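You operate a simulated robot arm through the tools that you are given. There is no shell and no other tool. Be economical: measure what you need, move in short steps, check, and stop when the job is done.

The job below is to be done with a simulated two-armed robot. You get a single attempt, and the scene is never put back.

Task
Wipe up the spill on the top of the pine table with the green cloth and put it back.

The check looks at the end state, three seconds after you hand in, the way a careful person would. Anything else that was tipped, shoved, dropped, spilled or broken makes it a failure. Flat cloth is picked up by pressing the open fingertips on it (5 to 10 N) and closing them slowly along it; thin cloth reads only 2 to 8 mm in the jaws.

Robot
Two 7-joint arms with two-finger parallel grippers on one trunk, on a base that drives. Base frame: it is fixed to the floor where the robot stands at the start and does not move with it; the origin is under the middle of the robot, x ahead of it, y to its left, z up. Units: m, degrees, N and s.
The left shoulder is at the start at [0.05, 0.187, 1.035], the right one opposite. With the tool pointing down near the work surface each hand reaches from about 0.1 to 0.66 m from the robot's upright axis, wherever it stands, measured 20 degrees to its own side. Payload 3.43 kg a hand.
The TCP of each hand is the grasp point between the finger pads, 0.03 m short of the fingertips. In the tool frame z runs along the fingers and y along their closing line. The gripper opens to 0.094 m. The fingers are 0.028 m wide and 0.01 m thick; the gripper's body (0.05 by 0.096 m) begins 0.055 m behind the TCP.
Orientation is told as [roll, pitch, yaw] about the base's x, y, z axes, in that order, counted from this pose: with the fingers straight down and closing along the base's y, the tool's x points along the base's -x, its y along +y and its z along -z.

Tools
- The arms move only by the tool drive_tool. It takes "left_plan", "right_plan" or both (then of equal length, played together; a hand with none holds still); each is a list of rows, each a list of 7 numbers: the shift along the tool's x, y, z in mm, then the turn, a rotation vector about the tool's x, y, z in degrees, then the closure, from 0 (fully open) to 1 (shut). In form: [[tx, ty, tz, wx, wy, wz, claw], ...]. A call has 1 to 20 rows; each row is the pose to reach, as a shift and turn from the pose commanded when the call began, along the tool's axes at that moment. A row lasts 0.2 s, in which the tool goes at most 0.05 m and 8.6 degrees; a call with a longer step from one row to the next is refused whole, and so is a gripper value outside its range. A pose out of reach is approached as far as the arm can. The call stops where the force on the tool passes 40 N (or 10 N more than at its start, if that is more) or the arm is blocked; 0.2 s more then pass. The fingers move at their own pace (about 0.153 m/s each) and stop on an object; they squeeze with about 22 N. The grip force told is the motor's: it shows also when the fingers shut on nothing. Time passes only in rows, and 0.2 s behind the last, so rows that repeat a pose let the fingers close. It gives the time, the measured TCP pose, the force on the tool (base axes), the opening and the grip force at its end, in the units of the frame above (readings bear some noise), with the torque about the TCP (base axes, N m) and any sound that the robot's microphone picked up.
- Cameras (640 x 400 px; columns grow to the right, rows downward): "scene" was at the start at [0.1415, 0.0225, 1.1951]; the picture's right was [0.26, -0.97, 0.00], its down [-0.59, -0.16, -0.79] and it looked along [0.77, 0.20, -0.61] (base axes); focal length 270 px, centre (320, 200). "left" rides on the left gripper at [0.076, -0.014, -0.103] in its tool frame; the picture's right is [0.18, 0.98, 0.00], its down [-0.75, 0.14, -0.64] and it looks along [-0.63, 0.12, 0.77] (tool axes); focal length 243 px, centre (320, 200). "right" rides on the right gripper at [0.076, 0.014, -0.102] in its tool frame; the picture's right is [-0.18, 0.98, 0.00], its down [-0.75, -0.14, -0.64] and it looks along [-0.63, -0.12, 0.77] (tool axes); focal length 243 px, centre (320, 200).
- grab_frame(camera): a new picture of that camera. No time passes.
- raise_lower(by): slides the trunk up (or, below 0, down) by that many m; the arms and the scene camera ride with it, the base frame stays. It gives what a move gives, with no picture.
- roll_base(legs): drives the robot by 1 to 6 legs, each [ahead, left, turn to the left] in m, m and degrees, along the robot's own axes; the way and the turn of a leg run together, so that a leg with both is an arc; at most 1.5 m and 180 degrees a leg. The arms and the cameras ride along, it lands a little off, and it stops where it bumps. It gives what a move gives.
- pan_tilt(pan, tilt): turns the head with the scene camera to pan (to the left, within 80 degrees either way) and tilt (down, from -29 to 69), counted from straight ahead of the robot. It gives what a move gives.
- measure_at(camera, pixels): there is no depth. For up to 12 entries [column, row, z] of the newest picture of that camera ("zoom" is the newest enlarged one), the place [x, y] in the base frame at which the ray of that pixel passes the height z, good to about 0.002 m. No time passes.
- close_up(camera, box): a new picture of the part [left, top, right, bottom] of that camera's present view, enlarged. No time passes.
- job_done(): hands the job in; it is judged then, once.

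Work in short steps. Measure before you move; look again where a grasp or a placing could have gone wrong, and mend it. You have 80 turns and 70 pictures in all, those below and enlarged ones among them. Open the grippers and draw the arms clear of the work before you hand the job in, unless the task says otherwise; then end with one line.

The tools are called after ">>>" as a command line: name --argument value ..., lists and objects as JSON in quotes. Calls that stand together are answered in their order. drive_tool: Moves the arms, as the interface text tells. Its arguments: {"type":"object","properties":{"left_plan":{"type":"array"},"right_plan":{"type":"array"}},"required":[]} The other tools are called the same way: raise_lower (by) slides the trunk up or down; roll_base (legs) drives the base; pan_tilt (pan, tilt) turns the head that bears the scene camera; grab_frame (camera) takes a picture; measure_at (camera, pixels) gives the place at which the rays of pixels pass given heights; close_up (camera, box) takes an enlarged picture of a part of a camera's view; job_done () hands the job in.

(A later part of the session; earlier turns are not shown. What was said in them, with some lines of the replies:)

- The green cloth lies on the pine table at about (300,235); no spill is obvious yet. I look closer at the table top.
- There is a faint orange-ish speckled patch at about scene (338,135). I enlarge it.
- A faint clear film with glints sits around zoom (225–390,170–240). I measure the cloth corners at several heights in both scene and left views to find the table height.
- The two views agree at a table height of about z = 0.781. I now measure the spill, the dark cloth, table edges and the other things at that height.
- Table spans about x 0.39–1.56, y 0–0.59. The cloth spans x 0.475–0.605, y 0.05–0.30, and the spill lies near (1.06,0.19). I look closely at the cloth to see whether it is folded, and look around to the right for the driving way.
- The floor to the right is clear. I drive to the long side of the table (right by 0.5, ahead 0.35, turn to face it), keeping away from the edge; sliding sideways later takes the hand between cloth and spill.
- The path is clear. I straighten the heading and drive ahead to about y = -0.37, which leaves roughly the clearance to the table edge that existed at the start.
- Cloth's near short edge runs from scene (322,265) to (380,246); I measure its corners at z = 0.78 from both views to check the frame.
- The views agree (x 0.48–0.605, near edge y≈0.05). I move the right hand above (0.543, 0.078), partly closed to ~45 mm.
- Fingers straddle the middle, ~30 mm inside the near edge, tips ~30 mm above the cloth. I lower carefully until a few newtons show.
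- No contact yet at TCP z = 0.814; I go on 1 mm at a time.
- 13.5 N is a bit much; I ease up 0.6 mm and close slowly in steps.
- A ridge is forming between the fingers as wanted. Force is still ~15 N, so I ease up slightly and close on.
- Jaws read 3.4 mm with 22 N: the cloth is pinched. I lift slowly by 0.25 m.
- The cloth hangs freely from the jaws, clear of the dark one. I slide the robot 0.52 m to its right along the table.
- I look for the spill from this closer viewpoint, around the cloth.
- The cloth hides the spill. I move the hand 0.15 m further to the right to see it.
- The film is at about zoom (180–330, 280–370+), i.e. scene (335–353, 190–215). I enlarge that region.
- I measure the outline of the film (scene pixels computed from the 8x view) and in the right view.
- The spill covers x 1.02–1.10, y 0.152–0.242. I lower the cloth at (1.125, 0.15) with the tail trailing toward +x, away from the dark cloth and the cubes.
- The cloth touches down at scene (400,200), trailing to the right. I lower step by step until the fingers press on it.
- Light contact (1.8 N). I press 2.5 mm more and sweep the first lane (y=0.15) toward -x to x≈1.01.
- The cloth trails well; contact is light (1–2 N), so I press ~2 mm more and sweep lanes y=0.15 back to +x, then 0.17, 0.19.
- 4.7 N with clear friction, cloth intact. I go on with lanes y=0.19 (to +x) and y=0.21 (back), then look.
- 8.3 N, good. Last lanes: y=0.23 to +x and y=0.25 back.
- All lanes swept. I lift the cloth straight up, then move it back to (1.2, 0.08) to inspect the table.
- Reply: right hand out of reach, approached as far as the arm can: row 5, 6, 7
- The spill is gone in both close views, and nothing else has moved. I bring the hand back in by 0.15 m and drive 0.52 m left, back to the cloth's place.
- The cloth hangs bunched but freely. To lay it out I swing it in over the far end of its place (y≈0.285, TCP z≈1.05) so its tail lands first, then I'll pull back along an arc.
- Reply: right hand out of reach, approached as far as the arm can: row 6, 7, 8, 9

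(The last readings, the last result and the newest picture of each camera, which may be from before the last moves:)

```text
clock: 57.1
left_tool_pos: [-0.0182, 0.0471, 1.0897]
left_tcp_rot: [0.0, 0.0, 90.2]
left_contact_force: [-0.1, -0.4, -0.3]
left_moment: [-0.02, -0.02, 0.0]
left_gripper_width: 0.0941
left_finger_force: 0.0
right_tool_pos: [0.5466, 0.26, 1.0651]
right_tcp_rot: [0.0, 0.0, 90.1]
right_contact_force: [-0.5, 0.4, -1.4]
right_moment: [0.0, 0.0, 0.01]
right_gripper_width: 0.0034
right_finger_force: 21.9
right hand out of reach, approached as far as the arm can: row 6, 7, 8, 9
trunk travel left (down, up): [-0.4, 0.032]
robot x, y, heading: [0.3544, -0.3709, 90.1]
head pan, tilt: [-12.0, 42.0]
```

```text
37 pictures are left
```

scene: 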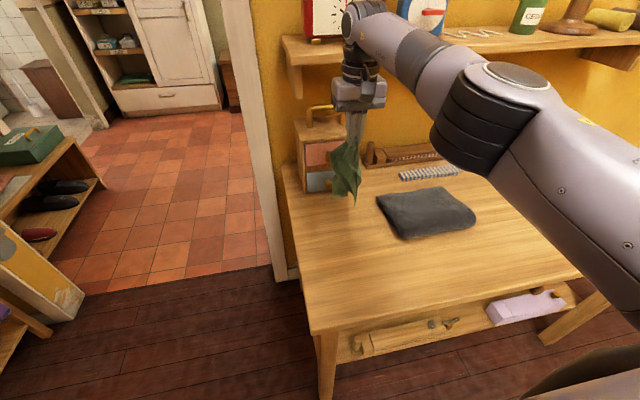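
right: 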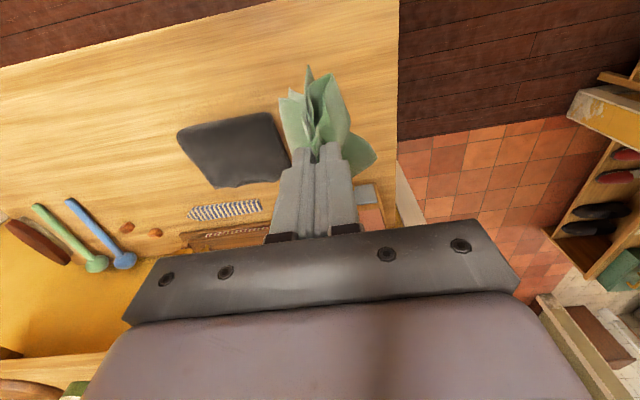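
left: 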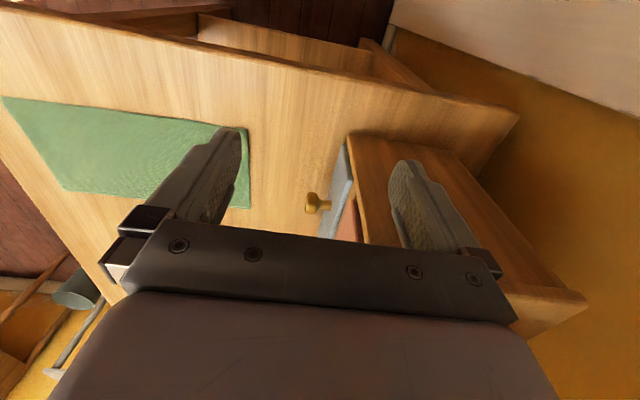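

It reached y=0.26, z=1.065, and the tail hangs just above the table. I lower a little and start the pull-back arc, ending halfway, to look.

>>> drive_tool --right_plan '[[5, 0, 15, 0, 0, 0, 1], [15, 0, 30, 0, 0, 0, 1], [30, 0, 40, 0, 0, 0, 1], [45, 0, 47, 0, 0, 0, 1], [60, 0, 54, 0, 0, 0, 1], [75, 0, 62, 0, 0, 0, 1], [90, 0, 72, 0, 0, 0, 1], [105, 0, 83, 0, 0, 0, 1]]'

>>> grab_frame --camera "scene"

>>> grab_frame --camera "right"

```text
clock: 58.9
left_tool_pos: [-0.0185, 0.0468, 1.0913]
left_tcp_rot: [0.0, -0.1, 90.1]
left_contact_force: [-0.6, -0.3, 0.4]
left_moment: [-0.02, 0.02, 0.0]
left_gripper_width: 0.0939
left_finger_force: 0.0
right_tool_pos: [0.5474, 0.1552, 0.9823]
right_tcp_rot: [0.0, 0.1, 90.1]
right_contact_force: [0.6, 0.3, 0.1]
right_moment: [0.0, 0.03, 0.03]
right_gripper_width: 0.0035
right_finger_force: 22.3
trunk travel left (down, up): [-0.4, 0.032]
robot x, y, heading: [0.3542, -0.3719, 90.0]
head pan, tilt: [-12.0, 42.0]
```

```text
36 pictures are left
```

scene: 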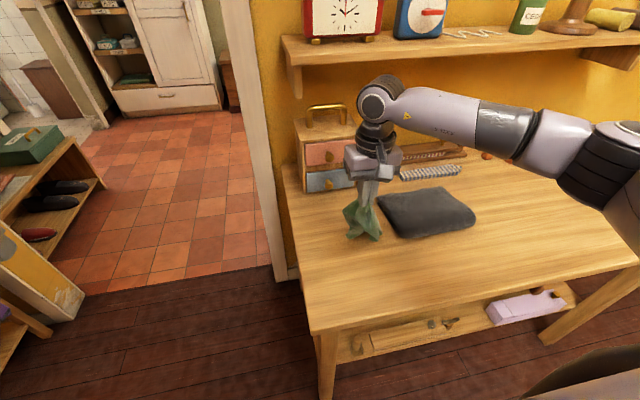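

```text
35 pictures are left
```

right: 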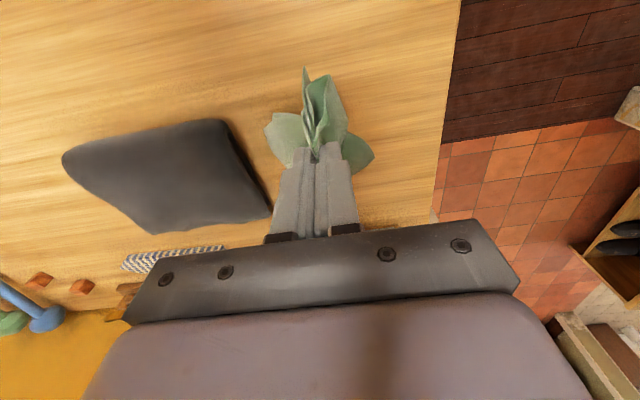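

I enlarge to see whether the tail is dragging or still hanging.

>>> close_up --camera "scene" --box '[290, 150, 450, 250]'

```text
4.00 times, centred on (370, 200) of scene
```

zoom: 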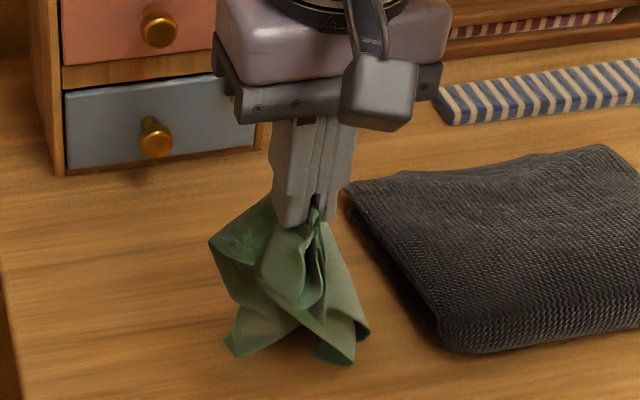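

The cloth's bottom is only just touching. I go back out to y≈0.25, lower until the tail lies on the table, then pull back and down.

>>> drive_tool --right_plan '[[-10, 4, -25, 0, 0, 0, 1], [-40, 4, -30, 0, 0, 0, 1], [-70, 4, -30, 0, 0, 0, 1], [-97, 4, -25, 0, 0, 0, 1], [-97, 4, -25, 0, 0, 0, 1], [-97, 4, -5, 0, 0, 0, 1], [-97, 4, 20, 0, 0, 0, 1], [-92, 4, 40, 0, 0, 0, 1], [-80, 4, 55, 0, 0, 0, 1], [-65, 4, 70, 0, 0, 0, 1], [-50, 4, 83, 0, 0, 0, 1], [-35, 4, 96, 0, 0, 0, 1], [-20, 4, 108, 0, 0, 0, 1], [-5, 4, 119, 0, 0, 0, 1], [10, 4, 128, 0, 0, 0, 1]]'

>>> close_up --camera "scene" --box '[290, 150, 450, 250]'

>>> grab_frame --camera "right"

```text
clock: 62.1
left_tool_pos: [-0.0183, 0.046, 1.0913]
left_tcp_rot: [-0.1, 0.0, 90.2]
left_contact_force: [0.2, 0.1, -0.4]
left_moment: [0.0, 0.0, 0.0]
left_gripper_width: 0.0939
left_finger_force: 0.1
right_tool_pos: [0.5447, 0.1458, 0.8543]
right_tcp_rot: [0.0, 0.0, 90.1]
right_contact_force: [-0.2, 0.5, -0.5]
right_moment: [0.02, -0.02, 0.01]
right_gripper_width: 0.0039
right_finger_force: 22.3
trunk travel left (down, up): [-0.4, 0.032]
robot x, y, heading: [0.3556, -0.3732, 90.3]
head pan, tilt: [-12.0, 42.0]
```

```text
4.00 times, centred on (370, 200) of scene
```

zoom: 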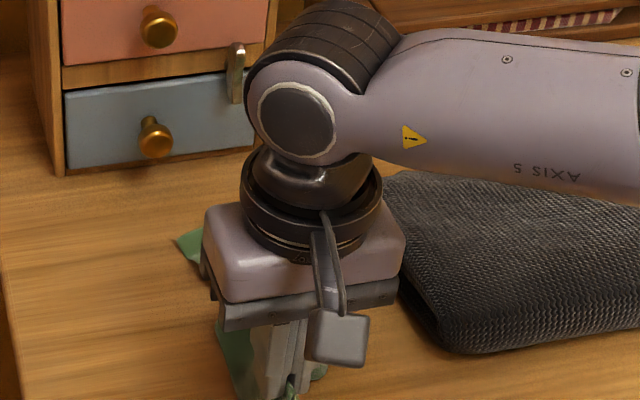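

```text
32 pictures are left
```

right: 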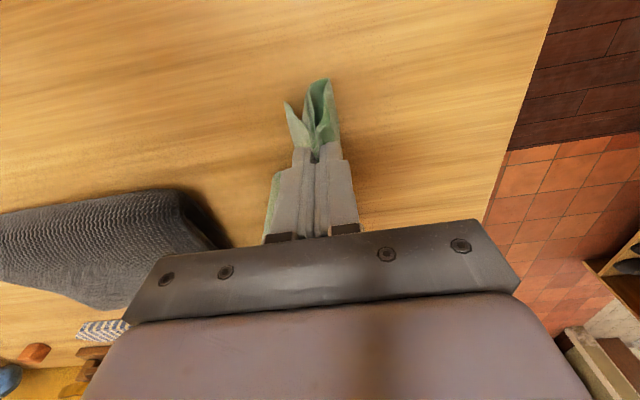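

The tail lies out behind the hand toward +y. I continue pulling back to y≈0.079 and down to z≈0.818.

>>> drive_tool --right_plan '[[12, 0, 8, 0, 0, 0, 1], [24, 0, 15, 0, 0, 0, 1], [36, 0, 22, 0, 0, 0, 1], [48, 0, 28, 0, 0, 0, 1], [58, 0, 33, 0, 0, 0, 1], [67, 0, 36, 0, 0, 0, 1], [67, 0, 36, 0, 0, 0, 1]]'

>>> grab_frame --camera "right"

>>> close_up --camera "scene" --box '[290, 150, 450, 250]'

```text
clock: 63.7
left_tool_pos: [-0.0192, 0.0458, 1.0902]
left_tcp_rot: [0.0, 0.0, 90.0]
left_contact_force: [0.7, -0.5, -0.7]
left_moment: [-0.01, 0.0, 0.03]
left_gripper_width: 0.0941
left_finger_force: 0.0
right_tool_pos: [0.5448, 0.079, 0.8199]
right_tcp_rot: [0.1, 0.0, 90.1]
right_contact_force: [0.0, 0.9, 1.1]
right_moment: [0.03, 0.0, -0.02]
right_gripper_width: 0.0036
right_finger_force: 22.2
trunk travel left (down, up): [-0.4, 0.032]
robot x, y, heading: [0.353, -0.3731, 90.2]
head pan, tilt: [-12.0, 42.0]
```

```text
31 pictures are left
```

right: 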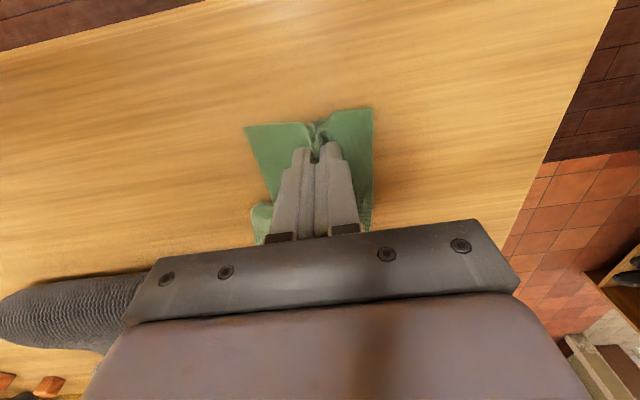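

```text
4.00 times, centred on (370, 200) of scene
```

zoom: 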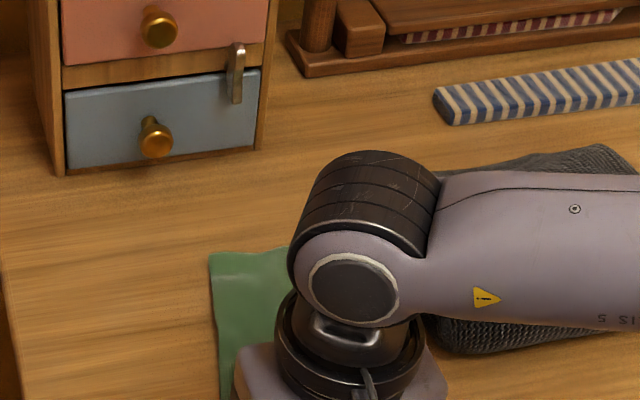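

The cloth lies out well. I press lightly and open the fingers slowly, which also spreads the pinched ridge outward.

>>> drive_tool --right_plan '[[0, 0, 3, 0, 0, 0, 1], [0, 0, 5, 0, 0, 0, 1], [0, 0, 6, 0, 0, 0, 1], [0, 0, 6, 0, 0, 0, 0.93], [0, 0, 6, 0, 0, 0, 0.86], [0, 0, 6, 0, 0, 0, 0.79], [0, 0, 6, 0, 0, 0, 0.72], [0, 0, 6, 0, 0, 0, 0.65], [0, 0, 6, 0, 0, 0, 0.58], [0, 0, 6, 0, 0, 0, 0.5]]'

>>> grab_frame --camera "right"

```text
clock: 65.9
left_tool_pos: [-0.0189, 0.0466, 1.09]
left_tcp_rot: [-0.1, -0.1, 90.1]
left_contact_force: [-0.7, 0.0, 0.2]
left_moment: [0.02, -0.01, -0.02]
left_gripper_width: 0.094
left_finger_force: 0.1
right_tool_pos: [0.5456, 0.0784, 0.8146]
right_tcp_rot: [-0.1, -0.2, 90.1]
right_contact_force: [2.6, 0.7, 9.4]
right_moment: [-0.09, 0.18, 0.02]
right_gripper_width: 0.0456
right_finger_force: 0.0
trunk travel left (down, up): [-0.4, 0.032]
robot x, y, heading: [0.3509, -0.3726, 89.9]
head pan, tilt: [-12.0, 42.0]
```

```text
29 pictures are left
```

right: 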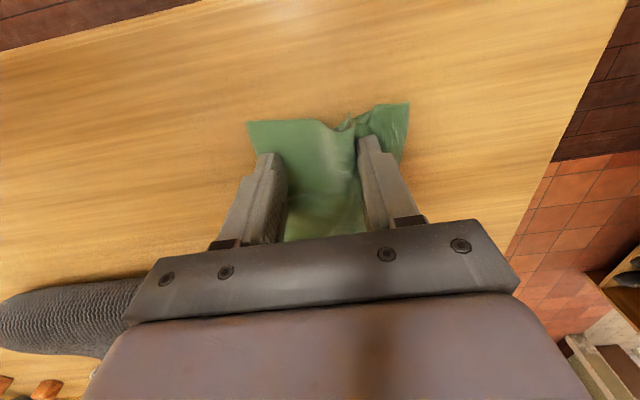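

The pinch is released and the cloth spread. I lift straight up and draw the hand back to see the result.

>>> drive_tool --right_plan '[[0, 0, -15, 0, 0, 0, 0.5], [0, 0, -45, 0, 0, 0, 0.5], [0, 0, -90, 0, 0, 0, 0.5], [0, 0, -140, 0, 0, 0, 0.3], [20, 0, -190, 0, 0, 0, 0], [50, -20, -220, 0, 0, 0, 0], [80, -60, -220, 0, 0, 0, 0], [100, -105, -220, 0, 0, 0, 0], [100, -150, -220, 0, 0, 0, 0]]'

>>> grab_frame --camera "scene"

>>> close_up --camera "scene" --box '[280, 170, 440, 270]'

```text
refused: row 5 steps farther than a row can; nothing moved
```

```text
28 pictures are left
```

scene: 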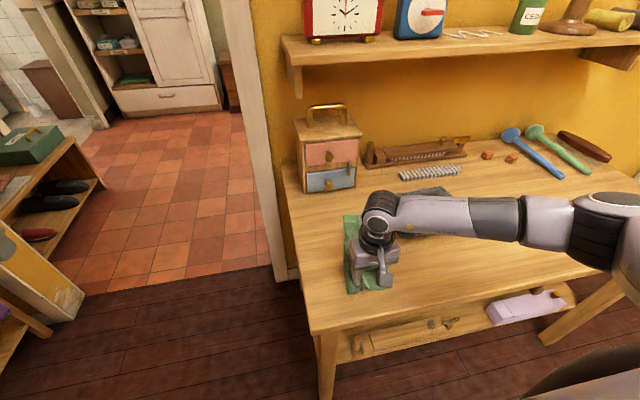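

```text
4.00 times, centred on (360, 220) of scene
```

zoom: 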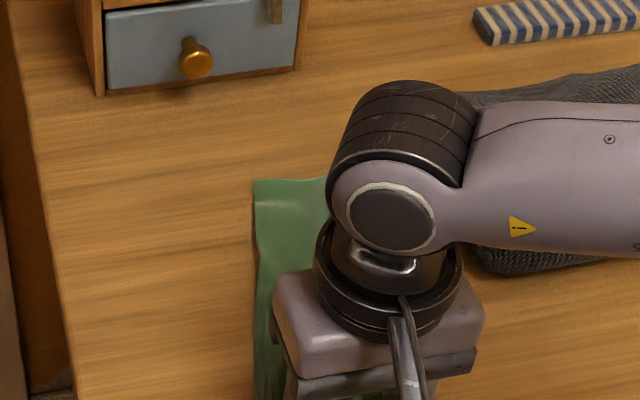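

One step was too long and nothing moved; I repeat with shorter steps.

>>> drive_tool --right_plan '[[0, 0, -15, 0, 0, 0, 0.5], [0, 0, -45, 0, 0, 0, 0.5], [0, 0, -85, 0, 0, 0, 0.5], [0, 0, -125, 0, 0, 0, 0.3], [20, 0, -165, 0, 0, 0, 0], [45, -20, -195, 0, 0, 0, 0], [65, -55, -210, 0, 0, 0, 0], [85, -95, -220, 0, 0, 0, 0], [95, -140, -220, 0, 0, 0, 0]]'

>>> grab_frame --camera "scene"

>>> close_up --camera "scene" --box '[300, 200, 460, 300]'

```text
clock: 67.9
left_tool_pos: [-0.0185, 0.0463, 1.0907]
left_tcp_rot: [0.0, -0.1, 90.1]
left_contact_force: [0.2, 0.6, -0.3]
left_moment: [-0.01, 0.05, 0.01]
left_gripper_width: 0.0941
left_finger_force: 0.0
right_tool_pos: [0.6848, -0.0176, 1.035]
right_tcp_rot: [-0.1, 0.1, 90.2]
right_contact_force: [0.6, 1.2, -0.4]
right_moment: [0.0, 0.01, 0.01]
right_gripper_width: 0.0939
right_finger_force: 0.1
trunk travel left (down, up): [-0.4, 0.032]
robot x, y, heading: [0.351, -0.3714, 89.9]
head pan, tilt: [-12.0, 42.0]
```

```text
26 pictures are left
```

scene: 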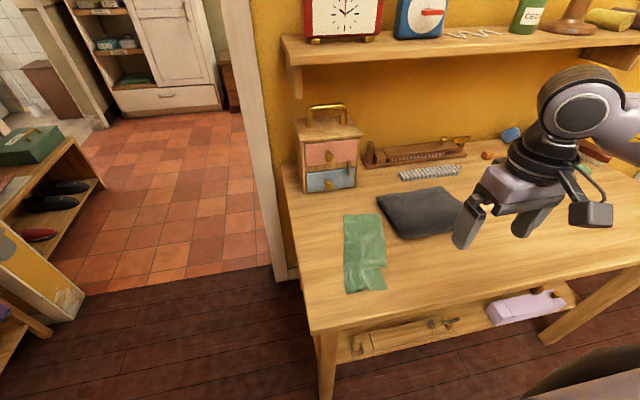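

```text
4.00 times, centred on (380, 250) of scene
```

zoom: 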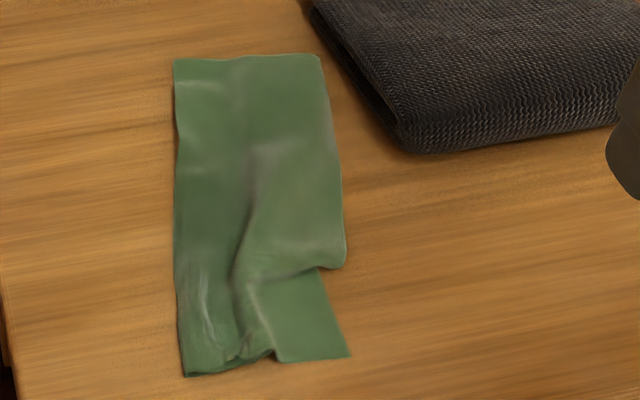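

The cloth is back and mostly flat with a small fold near the lower right. I measure its outline against the original (x 0.478–0.606, y 0.05–0.30).

>>> measure_at --camera "zoom" --pixels '[[173, 58, 0.782], [318, 54, 0.782], [345, 265, 0.782], [350, 355, 0.782], [183, 376, 0.782], [320, 270, 0.782], [275, 360, 0.782]]'

>>> close_up --camera "right" --box '[320, 0, 640, 200]'

```text
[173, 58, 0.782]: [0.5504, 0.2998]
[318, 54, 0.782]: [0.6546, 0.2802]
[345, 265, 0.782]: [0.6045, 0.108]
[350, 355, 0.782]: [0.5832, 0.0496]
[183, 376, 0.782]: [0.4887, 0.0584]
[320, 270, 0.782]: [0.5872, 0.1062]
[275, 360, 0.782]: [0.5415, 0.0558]
```

```text
2.00 times, centred on (480, 100) of right
```

zoom: 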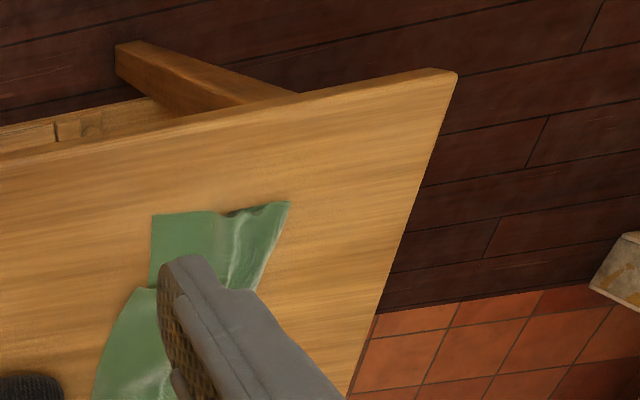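

The far end has drifted to +x: the cloth is turned by about 14° (far edge x 0.55–0.655 rather than 0.476–0.60). I'll square it up by pressing open fingertips near its far end and dragging it gently; first I lower the trunk again for reach.

>>> raise_lower --by -0.1

>>> drive_tool --right_plan '[[-40, 0, 0, 0, 0, 0, 0.2], [-80, 5, 0, 0, 0, 0, 0.5], [-120, 20, 0, 0, 0, 0, 0.5], [-160, 40, 0, 0, 0, 0, 0.5], [-200, 60, 0, 0, 0, 0, 0.5], [-230, 80, 10, 0, 0, 0, 0.5], [-245, 98, 30, 0, 0, 0, 0.5], [-245, 100, 60, 0, 0, 0, 0.5], [-245, 100, 60, 0, 0, 0, 0.5]]'

>>> grab_frame --camera "right"

```text
clock: 69.2
left_tool_pos: [-0.018, 0.0466, 0.9909]
left_tcp_rot: [0.0, 0.2, 90.2]
left_contact_force: [0.4, -0.6, -0.7]
left_moment: [-0.01, 0.04, -0.03]
left_gripper_width: 0.0941
left_finger_force: 0.1
right_tool_pos: [0.6846, -0.0164, 0.9349]
right_tcp_rot: [0.1, 0.1, 90.1]
right_contact_force: [0.0, -0.2, 0.1]
right_moment: [0.03, 0.0, 0.0]
right_gripper_width: 0.0939
right_finger_force: 0.1
trunk travel left (down, up): [-0.3, 0.132]
robot x, y, heading: [0.3532, -0.3704, 89.9]
head pan, tilt: [-12.0, 42.0]
```

```text
clock: 71.2
left_tool_pos: [-0.0189, 0.0476, 0.9905]
left_tcp_rot: [-0.1, -0.1, 90.1]
left_contact_force: [0.0, 0.3, 0.6]
left_moment: [0.02, 0.01, -0.03]
left_gripper_width: 0.0939
left_finger_force: 0.0
right_tool_pos: [0.5823, 0.2296, 0.873]
right_tcp_rot: [0.1, 0.0, 90.1]
right_contact_force: [0.8, -0.1, -0.5]
right_moment: [0.0, 0.01, -0.01]
right_gripper_width: 0.0469
right_finger_force: 0.0
trunk travel left (down, up): [-0.3, 0.132]
robot x, y, heading: [0.3548, -0.3719, 90.2]
head pan, tilt: [-12.0, 42.0]
```

```text
23 pictures are left
```

right: 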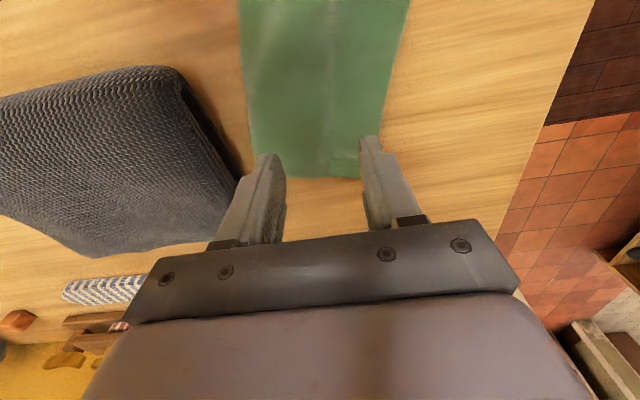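

I check where the cloth's far edge (252,172)–(358,178) and the dark cloth's edge are in this view.

>>> measure_at --camera "right" --pixels '[[252, 172, 0.782], [358, 178, 0.782], [240, 50, 0.782], [395, 60, 0.782], [244, 172, 0.8], [190, 85, 0.8]]'

```text
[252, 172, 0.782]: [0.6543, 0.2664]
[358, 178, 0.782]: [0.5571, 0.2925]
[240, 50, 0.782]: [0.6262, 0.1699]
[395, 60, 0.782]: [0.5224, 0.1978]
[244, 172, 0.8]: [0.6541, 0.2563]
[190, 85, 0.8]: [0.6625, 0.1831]
```

The fingers will land within the cloth (x ≈0.54–0.64 at y 0.23), clear of the dark cloth. I lower to a light press.

>>> drive_tool --right_plan '[[0, 0, 25, 0, 0, 0, 0.5], [0, 0, 45, 0, 0, 0, 0.5], [0, 0, 54, 0, 0, 0, 0.5], [0, 0, 57, 0, 0, 0, 0.5], [0, 0, 59, 0, 0, 0, 0.5], [0, 0, 59.5, 0, 0, 0, 0.5]]'

```text
clock: 72.7
left_tool_pos: [-0.0193, 0.0466, 0.9888]
left_tcp_rot: [-0.1, 0.1, 90.1]
left_contact_force: [0.0, -0.3, -0.2]
left_moment: [-0.01, -0.03, -0.01]
left_gripper_width: 0.0938
left_finger_force: 0.0
right_tool_pos: [0.5843, 0.2287, 0.8145]
right_tcp_rot: [0.0, 0.0, 90.1]
right_contact_force: [-0.6, -0.6, 0.5]
right_moment: [0.02, -0.04, 0.0]
right_gripper_width: 0.0472
right_finger_force: 0.1
trunk travel left (down, up): [-0.3, 0.132]
robot x, y, heading: [0.3517, -0.3697, 90.0]
head pan, tilt: [-12.0, 42.0]
```

No contact yet; I press ~2 mm more and drag by about -47 mm in x, +10 mm in y, turning the hand 14° counter-clockwise with it.

>>> drive_tool --right_plan '[[0, 0, 1, 0, 0, 0, 0.5], [0, 0, 2, 0, 0, 0, 0.5], [-1, 6, 2, 0, 0, -2, 0.5], [-3, 12, 2, 0, 0, -4, 0.5], [-5, 18, 2, 0, 0, -6, 0.5], [-7, 24, 2, 0, 0, -8, 0.5], [-8, 30, 2, 0, 0, -10, 0.5], [-9, 36, 2, 0, 0, -12, 0.5], [-10, 42, 2, 0, 0, -13, 0.5], [-10, 47, 2, 0, 0, -14, 0.5]]'

>>> grab_frame --camera "right"

```text
clock: 74.8
left_tool_pos: [-0.0192, 0.0465, 0.9891]
left_tcp_rot: [0.0, 0.0, 90.2]
left_contact_force: [-0.4, -0.5, 0.3]
left_moment: [0.01, 0.01, -0.03]
left_gripper_width: 0.0938
left_finger_force: 0.0
right_tool_pos: [0.5361, 0.2387, 0.813]
right_tcp_rot: [0.0, 0.0, 104.1]
right_contact_force: [0.5, 0.1, 0.0]
right_moment: [0.0, -0.02, 0.02]
right_gripper_width: 0.0471
right_finger_force: 0.3
trunk travel left (down, up): [-0.3, 0.132]
robot x, y, heading: [0.3543, -0.3726, 90.0]
head pan, tilt: [-12.0, 42.0]
```

```text
22 pictures are left
```

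right: 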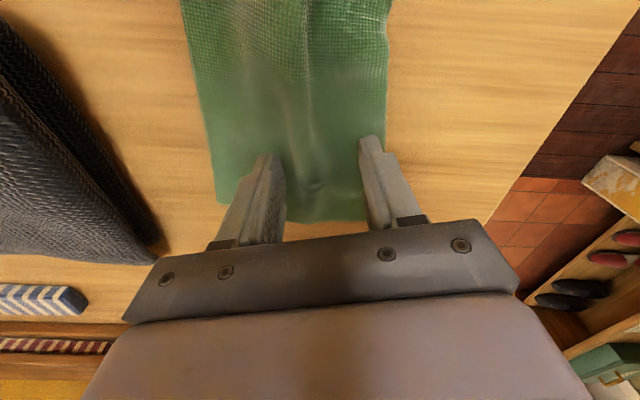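

Contact was light (0 N now), but the cloth may have followed. I measure the far corners (218,200) and (367,219).

>>> measure_at --camera "right" --pixels '[[218, 200, 0.782], [367, 219, 0.782], [182, 10, 0.782], [390, 10, 0.782]]'

```text
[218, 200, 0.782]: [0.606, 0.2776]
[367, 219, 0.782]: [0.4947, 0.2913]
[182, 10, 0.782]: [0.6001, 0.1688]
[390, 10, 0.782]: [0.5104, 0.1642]
```

It followed: the far edge is now x 0.495–0.606 (original ≈0.476–0.60). I lift off and look.

>>> drive_tool --right_plan '[[0, 0, -20, 0, 0, 0, 0.5], [0, 0, -55, 0, 0, 0, 0.5], [0, 0, -90, 0, 0, 4, 0.5], [35, 0, -110, 0, 0, 8, 0.5], [75, -15, -120, 0, 0, 12, 0.5], [115, -35, -120, 0, 0, 14, 0.5], [150, -70, -120, 0, 0, 14, 0.5], [190, -95, -120, 0, 0, 14, 0.5], [225, -130, -120, 0, 0, 14, 0.5], [240, -170, -120, 0, 0, 14, 0.5]]'

>>> close_up --camera "scene" --box '[270, 170, 430, 270]'

```text
clock: 77.0
left_tool_pos: [-0.0191, 0.0467, 0.9897]
left_tcp_rot: [0.0, 0.0, 90.2]
left_contact_force: [0.1, -0.6, -0.6]
left_moment: [0.01, -0.01, -0.03]
left_gripper_width: 0.094
left_finger_force: 0.0
right_tool_pos: [0.759, 0.0455, 0.9328]
right_tcp_rot: [0.0, -0.1, 90.2]
right_contact_force: [-0.5, -0.7, 0.1]
right_moment: [0.01, 0.04, -0.02]
right_gripper_width: 0.0469
right_finger_force: 0.0
trunk travel left (down, up): [-0.3, 0.132]
robot x, y, heading: [0.3504, -0.3719, 90.1]
head pan, tilt: [-12.0, 42.0]
```

```text
4.00 times, centred on (350, 220) of scene
```

zoom: 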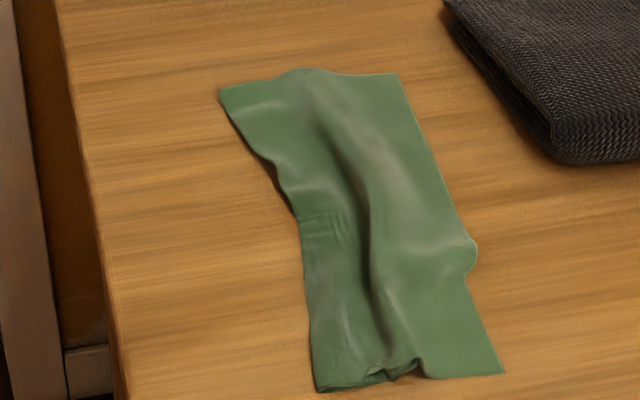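

>>> measure_at --camera "zoom" --pixels '[[219, 92, 0.782], [397, 74, 0.782], [475, 245, 0.784], [503, 373, 0.782], [318, 391, 0.782], [297, 215, 0.782]]'

```text
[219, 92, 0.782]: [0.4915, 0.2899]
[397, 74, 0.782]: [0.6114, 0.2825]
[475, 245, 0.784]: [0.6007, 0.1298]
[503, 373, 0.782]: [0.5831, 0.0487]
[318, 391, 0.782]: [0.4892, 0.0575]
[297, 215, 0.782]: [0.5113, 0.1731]
```

The cloth's corners now lie within ~2 cm of the original and its centre is within 1 cm, but a ridge runs along its middle. I smooth it once: press open fingertips either side of the ridge near (0.545, 0.11) and spread them.

>>> drive_tool --right_plan '[[-10, 40, 0, 0, 0, 0, 0.5], [-20, 85, 0, 0, 0, 0, 0.5], [-35, 130, 0, 0, 0, 0, 0.5], [-50, 170, 10, 0, 0, 0, 0.5], [-65, 208, 30, 0, 0, 0, 0.5], [-65, 214, 65, 0, 0, 0, 0.5], [-65, 214, 95, 0, 0, 0, 0.5], [-65, 214, 110, 0, 0, 0, 0.5], [-65, 214, 117, 0, 0, 0, 0.5], [-65, 214, 119.5, 0, 0, 0, 0.5]]'

>>> grab_frame --camera "right"

```text
clock: 79.2
left_tool_pos: [-0.0177, 0.046, 0.9895]
left_tcp_rot: [-0.1, 0.0, 90.1]
left_contact_force: [0.2, 0.4, 0.7]
left_moment: [-0.02, 0.0, 0.02]
left_gripper_width: 0.0939
left_finger_force: 0.1
right_tool_pos: [0.5453, 0.113, 0.8136]
right_tcp_rot: [0.0, 0.0, 90.1]
right_contact_force: [-0.1, 0.0, 1.0]
right_moment: [-0.01, 0.01, -0.05]
right_gripper_width: 0.0471
right_finger_force: 0.3
trunk travel left (down, up): [-0.3, 0.132]
robot x, y, heading: [0.3547, -0.3731, 90.1]
head pan, tilt: [-12.0, 42.0]
```

```text
20 pictures are left
```

right: 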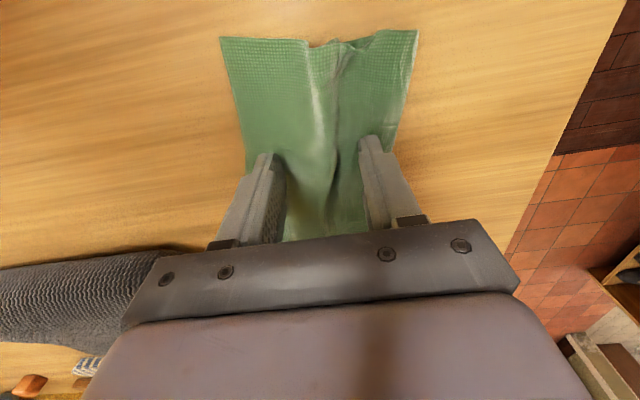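

The fingers straddle the ridge. I press ~1.2 mm more and open slowly, then lift off and withdraw.

>>> drive_tool --right_plan '[[0, 0, 1.2, 0, 0, 0, 0.5], [0, 0, 1.2, 0, 0, 0, 0.43], [0, 0, 1.2, 0, 0, 0, 0.36], [0, 0, 1.2, 0, 0, 0, 0.29], [0, 0, 1.2, 0, 0, 0, 0.22], [0, 0, 1.2, 0, 0, 0, 0.15], [0, 0, 1.2, 0, 0, 0, 0.15], [0, 0, -15, 0, 0, 0, 0.15], [0, 0, -50, 0, 0, 0, 0.15], [0, 0, -90, 0, 0, 0, 0.15], [25, -25, -115, 0, 0, 0, 0.1], [55, -55, -125, 0, 0, 0, 0], [80, -95, -125, 0, 0, 0, 0], [105, -135, -125, 0, 0, 0, 0], [125, -175, -125, 0, 0, 0, 0]]'

>>> close_up --camera "scene" --box '[270, 170, 430, 270]'

>>> grab_frame --camera "scene"

```text
clock: 82.5
left_tool_pos: [-0.0186, 0.0462, 0.9908]
left_tcp_rot: [-0.1, -0.1, 90.1]
left_contact_force: [0.5, 0.0, -1.0]
left_moment: [-0.01, 0.0, 0.01]
left_gripper_width: 0.0939
left_finger_force: 0.1
right_tool_pos: [0.7202, -0.014, 0.936]
right_tcp_rot: [0.0, 0.0, 90.1]
right_contact_force: [-0.1, 0.6, 0.0]
right_moment: [0.01, -0.01, -0.02]
right_gripper_width: 0.0942
right_finger_force: 0.0
trunk travel left (down, up): [-0.3, 0.132]
robot x, y, heading: [0.3486, -0.3706, 89.9]
head pan, tilt: [-12.0, 42.0]
```

```text
4.00 times, centred on (350, 220) of scene
```

zoom: 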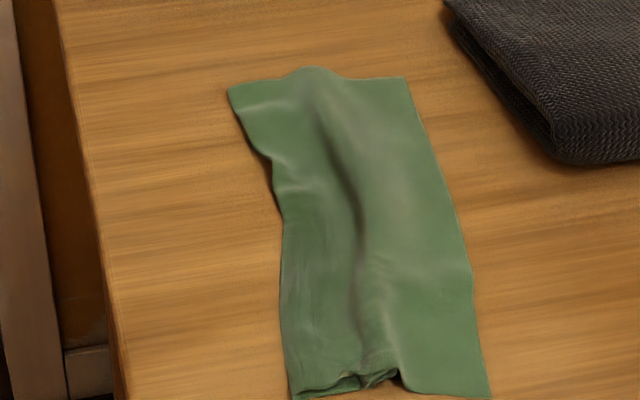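

```text
18 pictures are left
```

scene: 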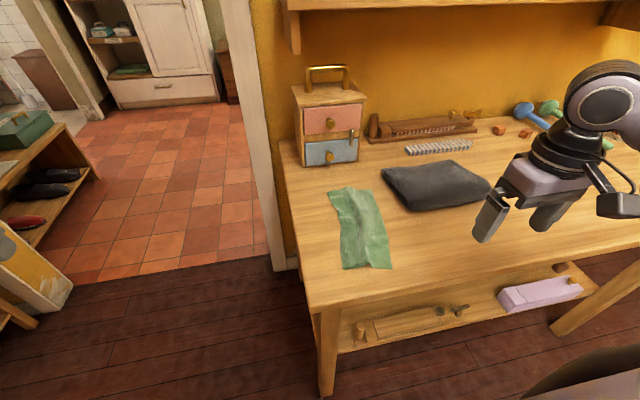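

The cloth lies flat again in its old place with only slight wrinkles, and the other things are untouched. I back the robot away so the arms clear the table and check once more.

>>> roll_base --legs '[[-0.25, 0, 0]]'

>>> grab_frame --camera "scene"

```text
clock: 84.3
left_tool_pos: [-0.0187, -0.2058, 0.9899]
left_tcp_rot: [0.0, -0.1, 90.1]
left_contact_force: [0.1, -0.3, 0.0]
left_moment: [0.0, 0.04, -0.02]
left_gripper_width: 0.0939
left_finger_force: 0.1
right_tool_pos: [0.7221, -0.2664, 0.9378]
right_tcp_rot: [0.0, 0.1, 90.1]
right_contact_force: [-0.3, 0.0, 0.0]
right_moment: [-0.03, -0.01, -0.04]
right_gripper_width: 0.0939
right_finger_force: 0.1
trunk travel left (down, up): [-0.3, 0.132]
robot x, y, heading: [0.3472, -0.6241, 90.0]
head pan, tilt: [-12.0, 42.0]
```

```text
17 pictures are left
```

scene: 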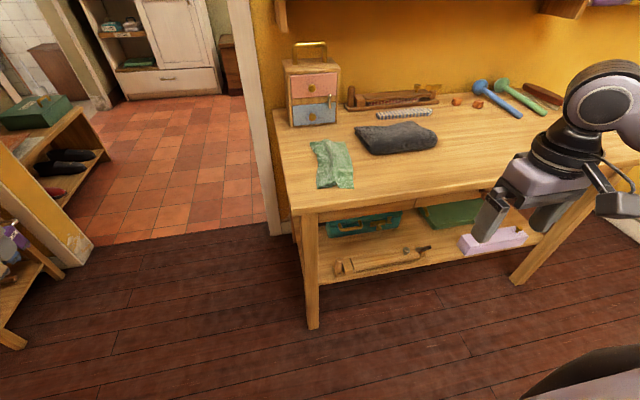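

The spill is wiped, the cloth is back in its place at (332,163), the grippers are open and both arms are clear. I hand in.

>>> job_done

```text
The job is handed in.
```

I wiped up the spill with the green cloth and laid the cloth back in its original place, slightly wrinkled; I saw nothing else on the table moved.
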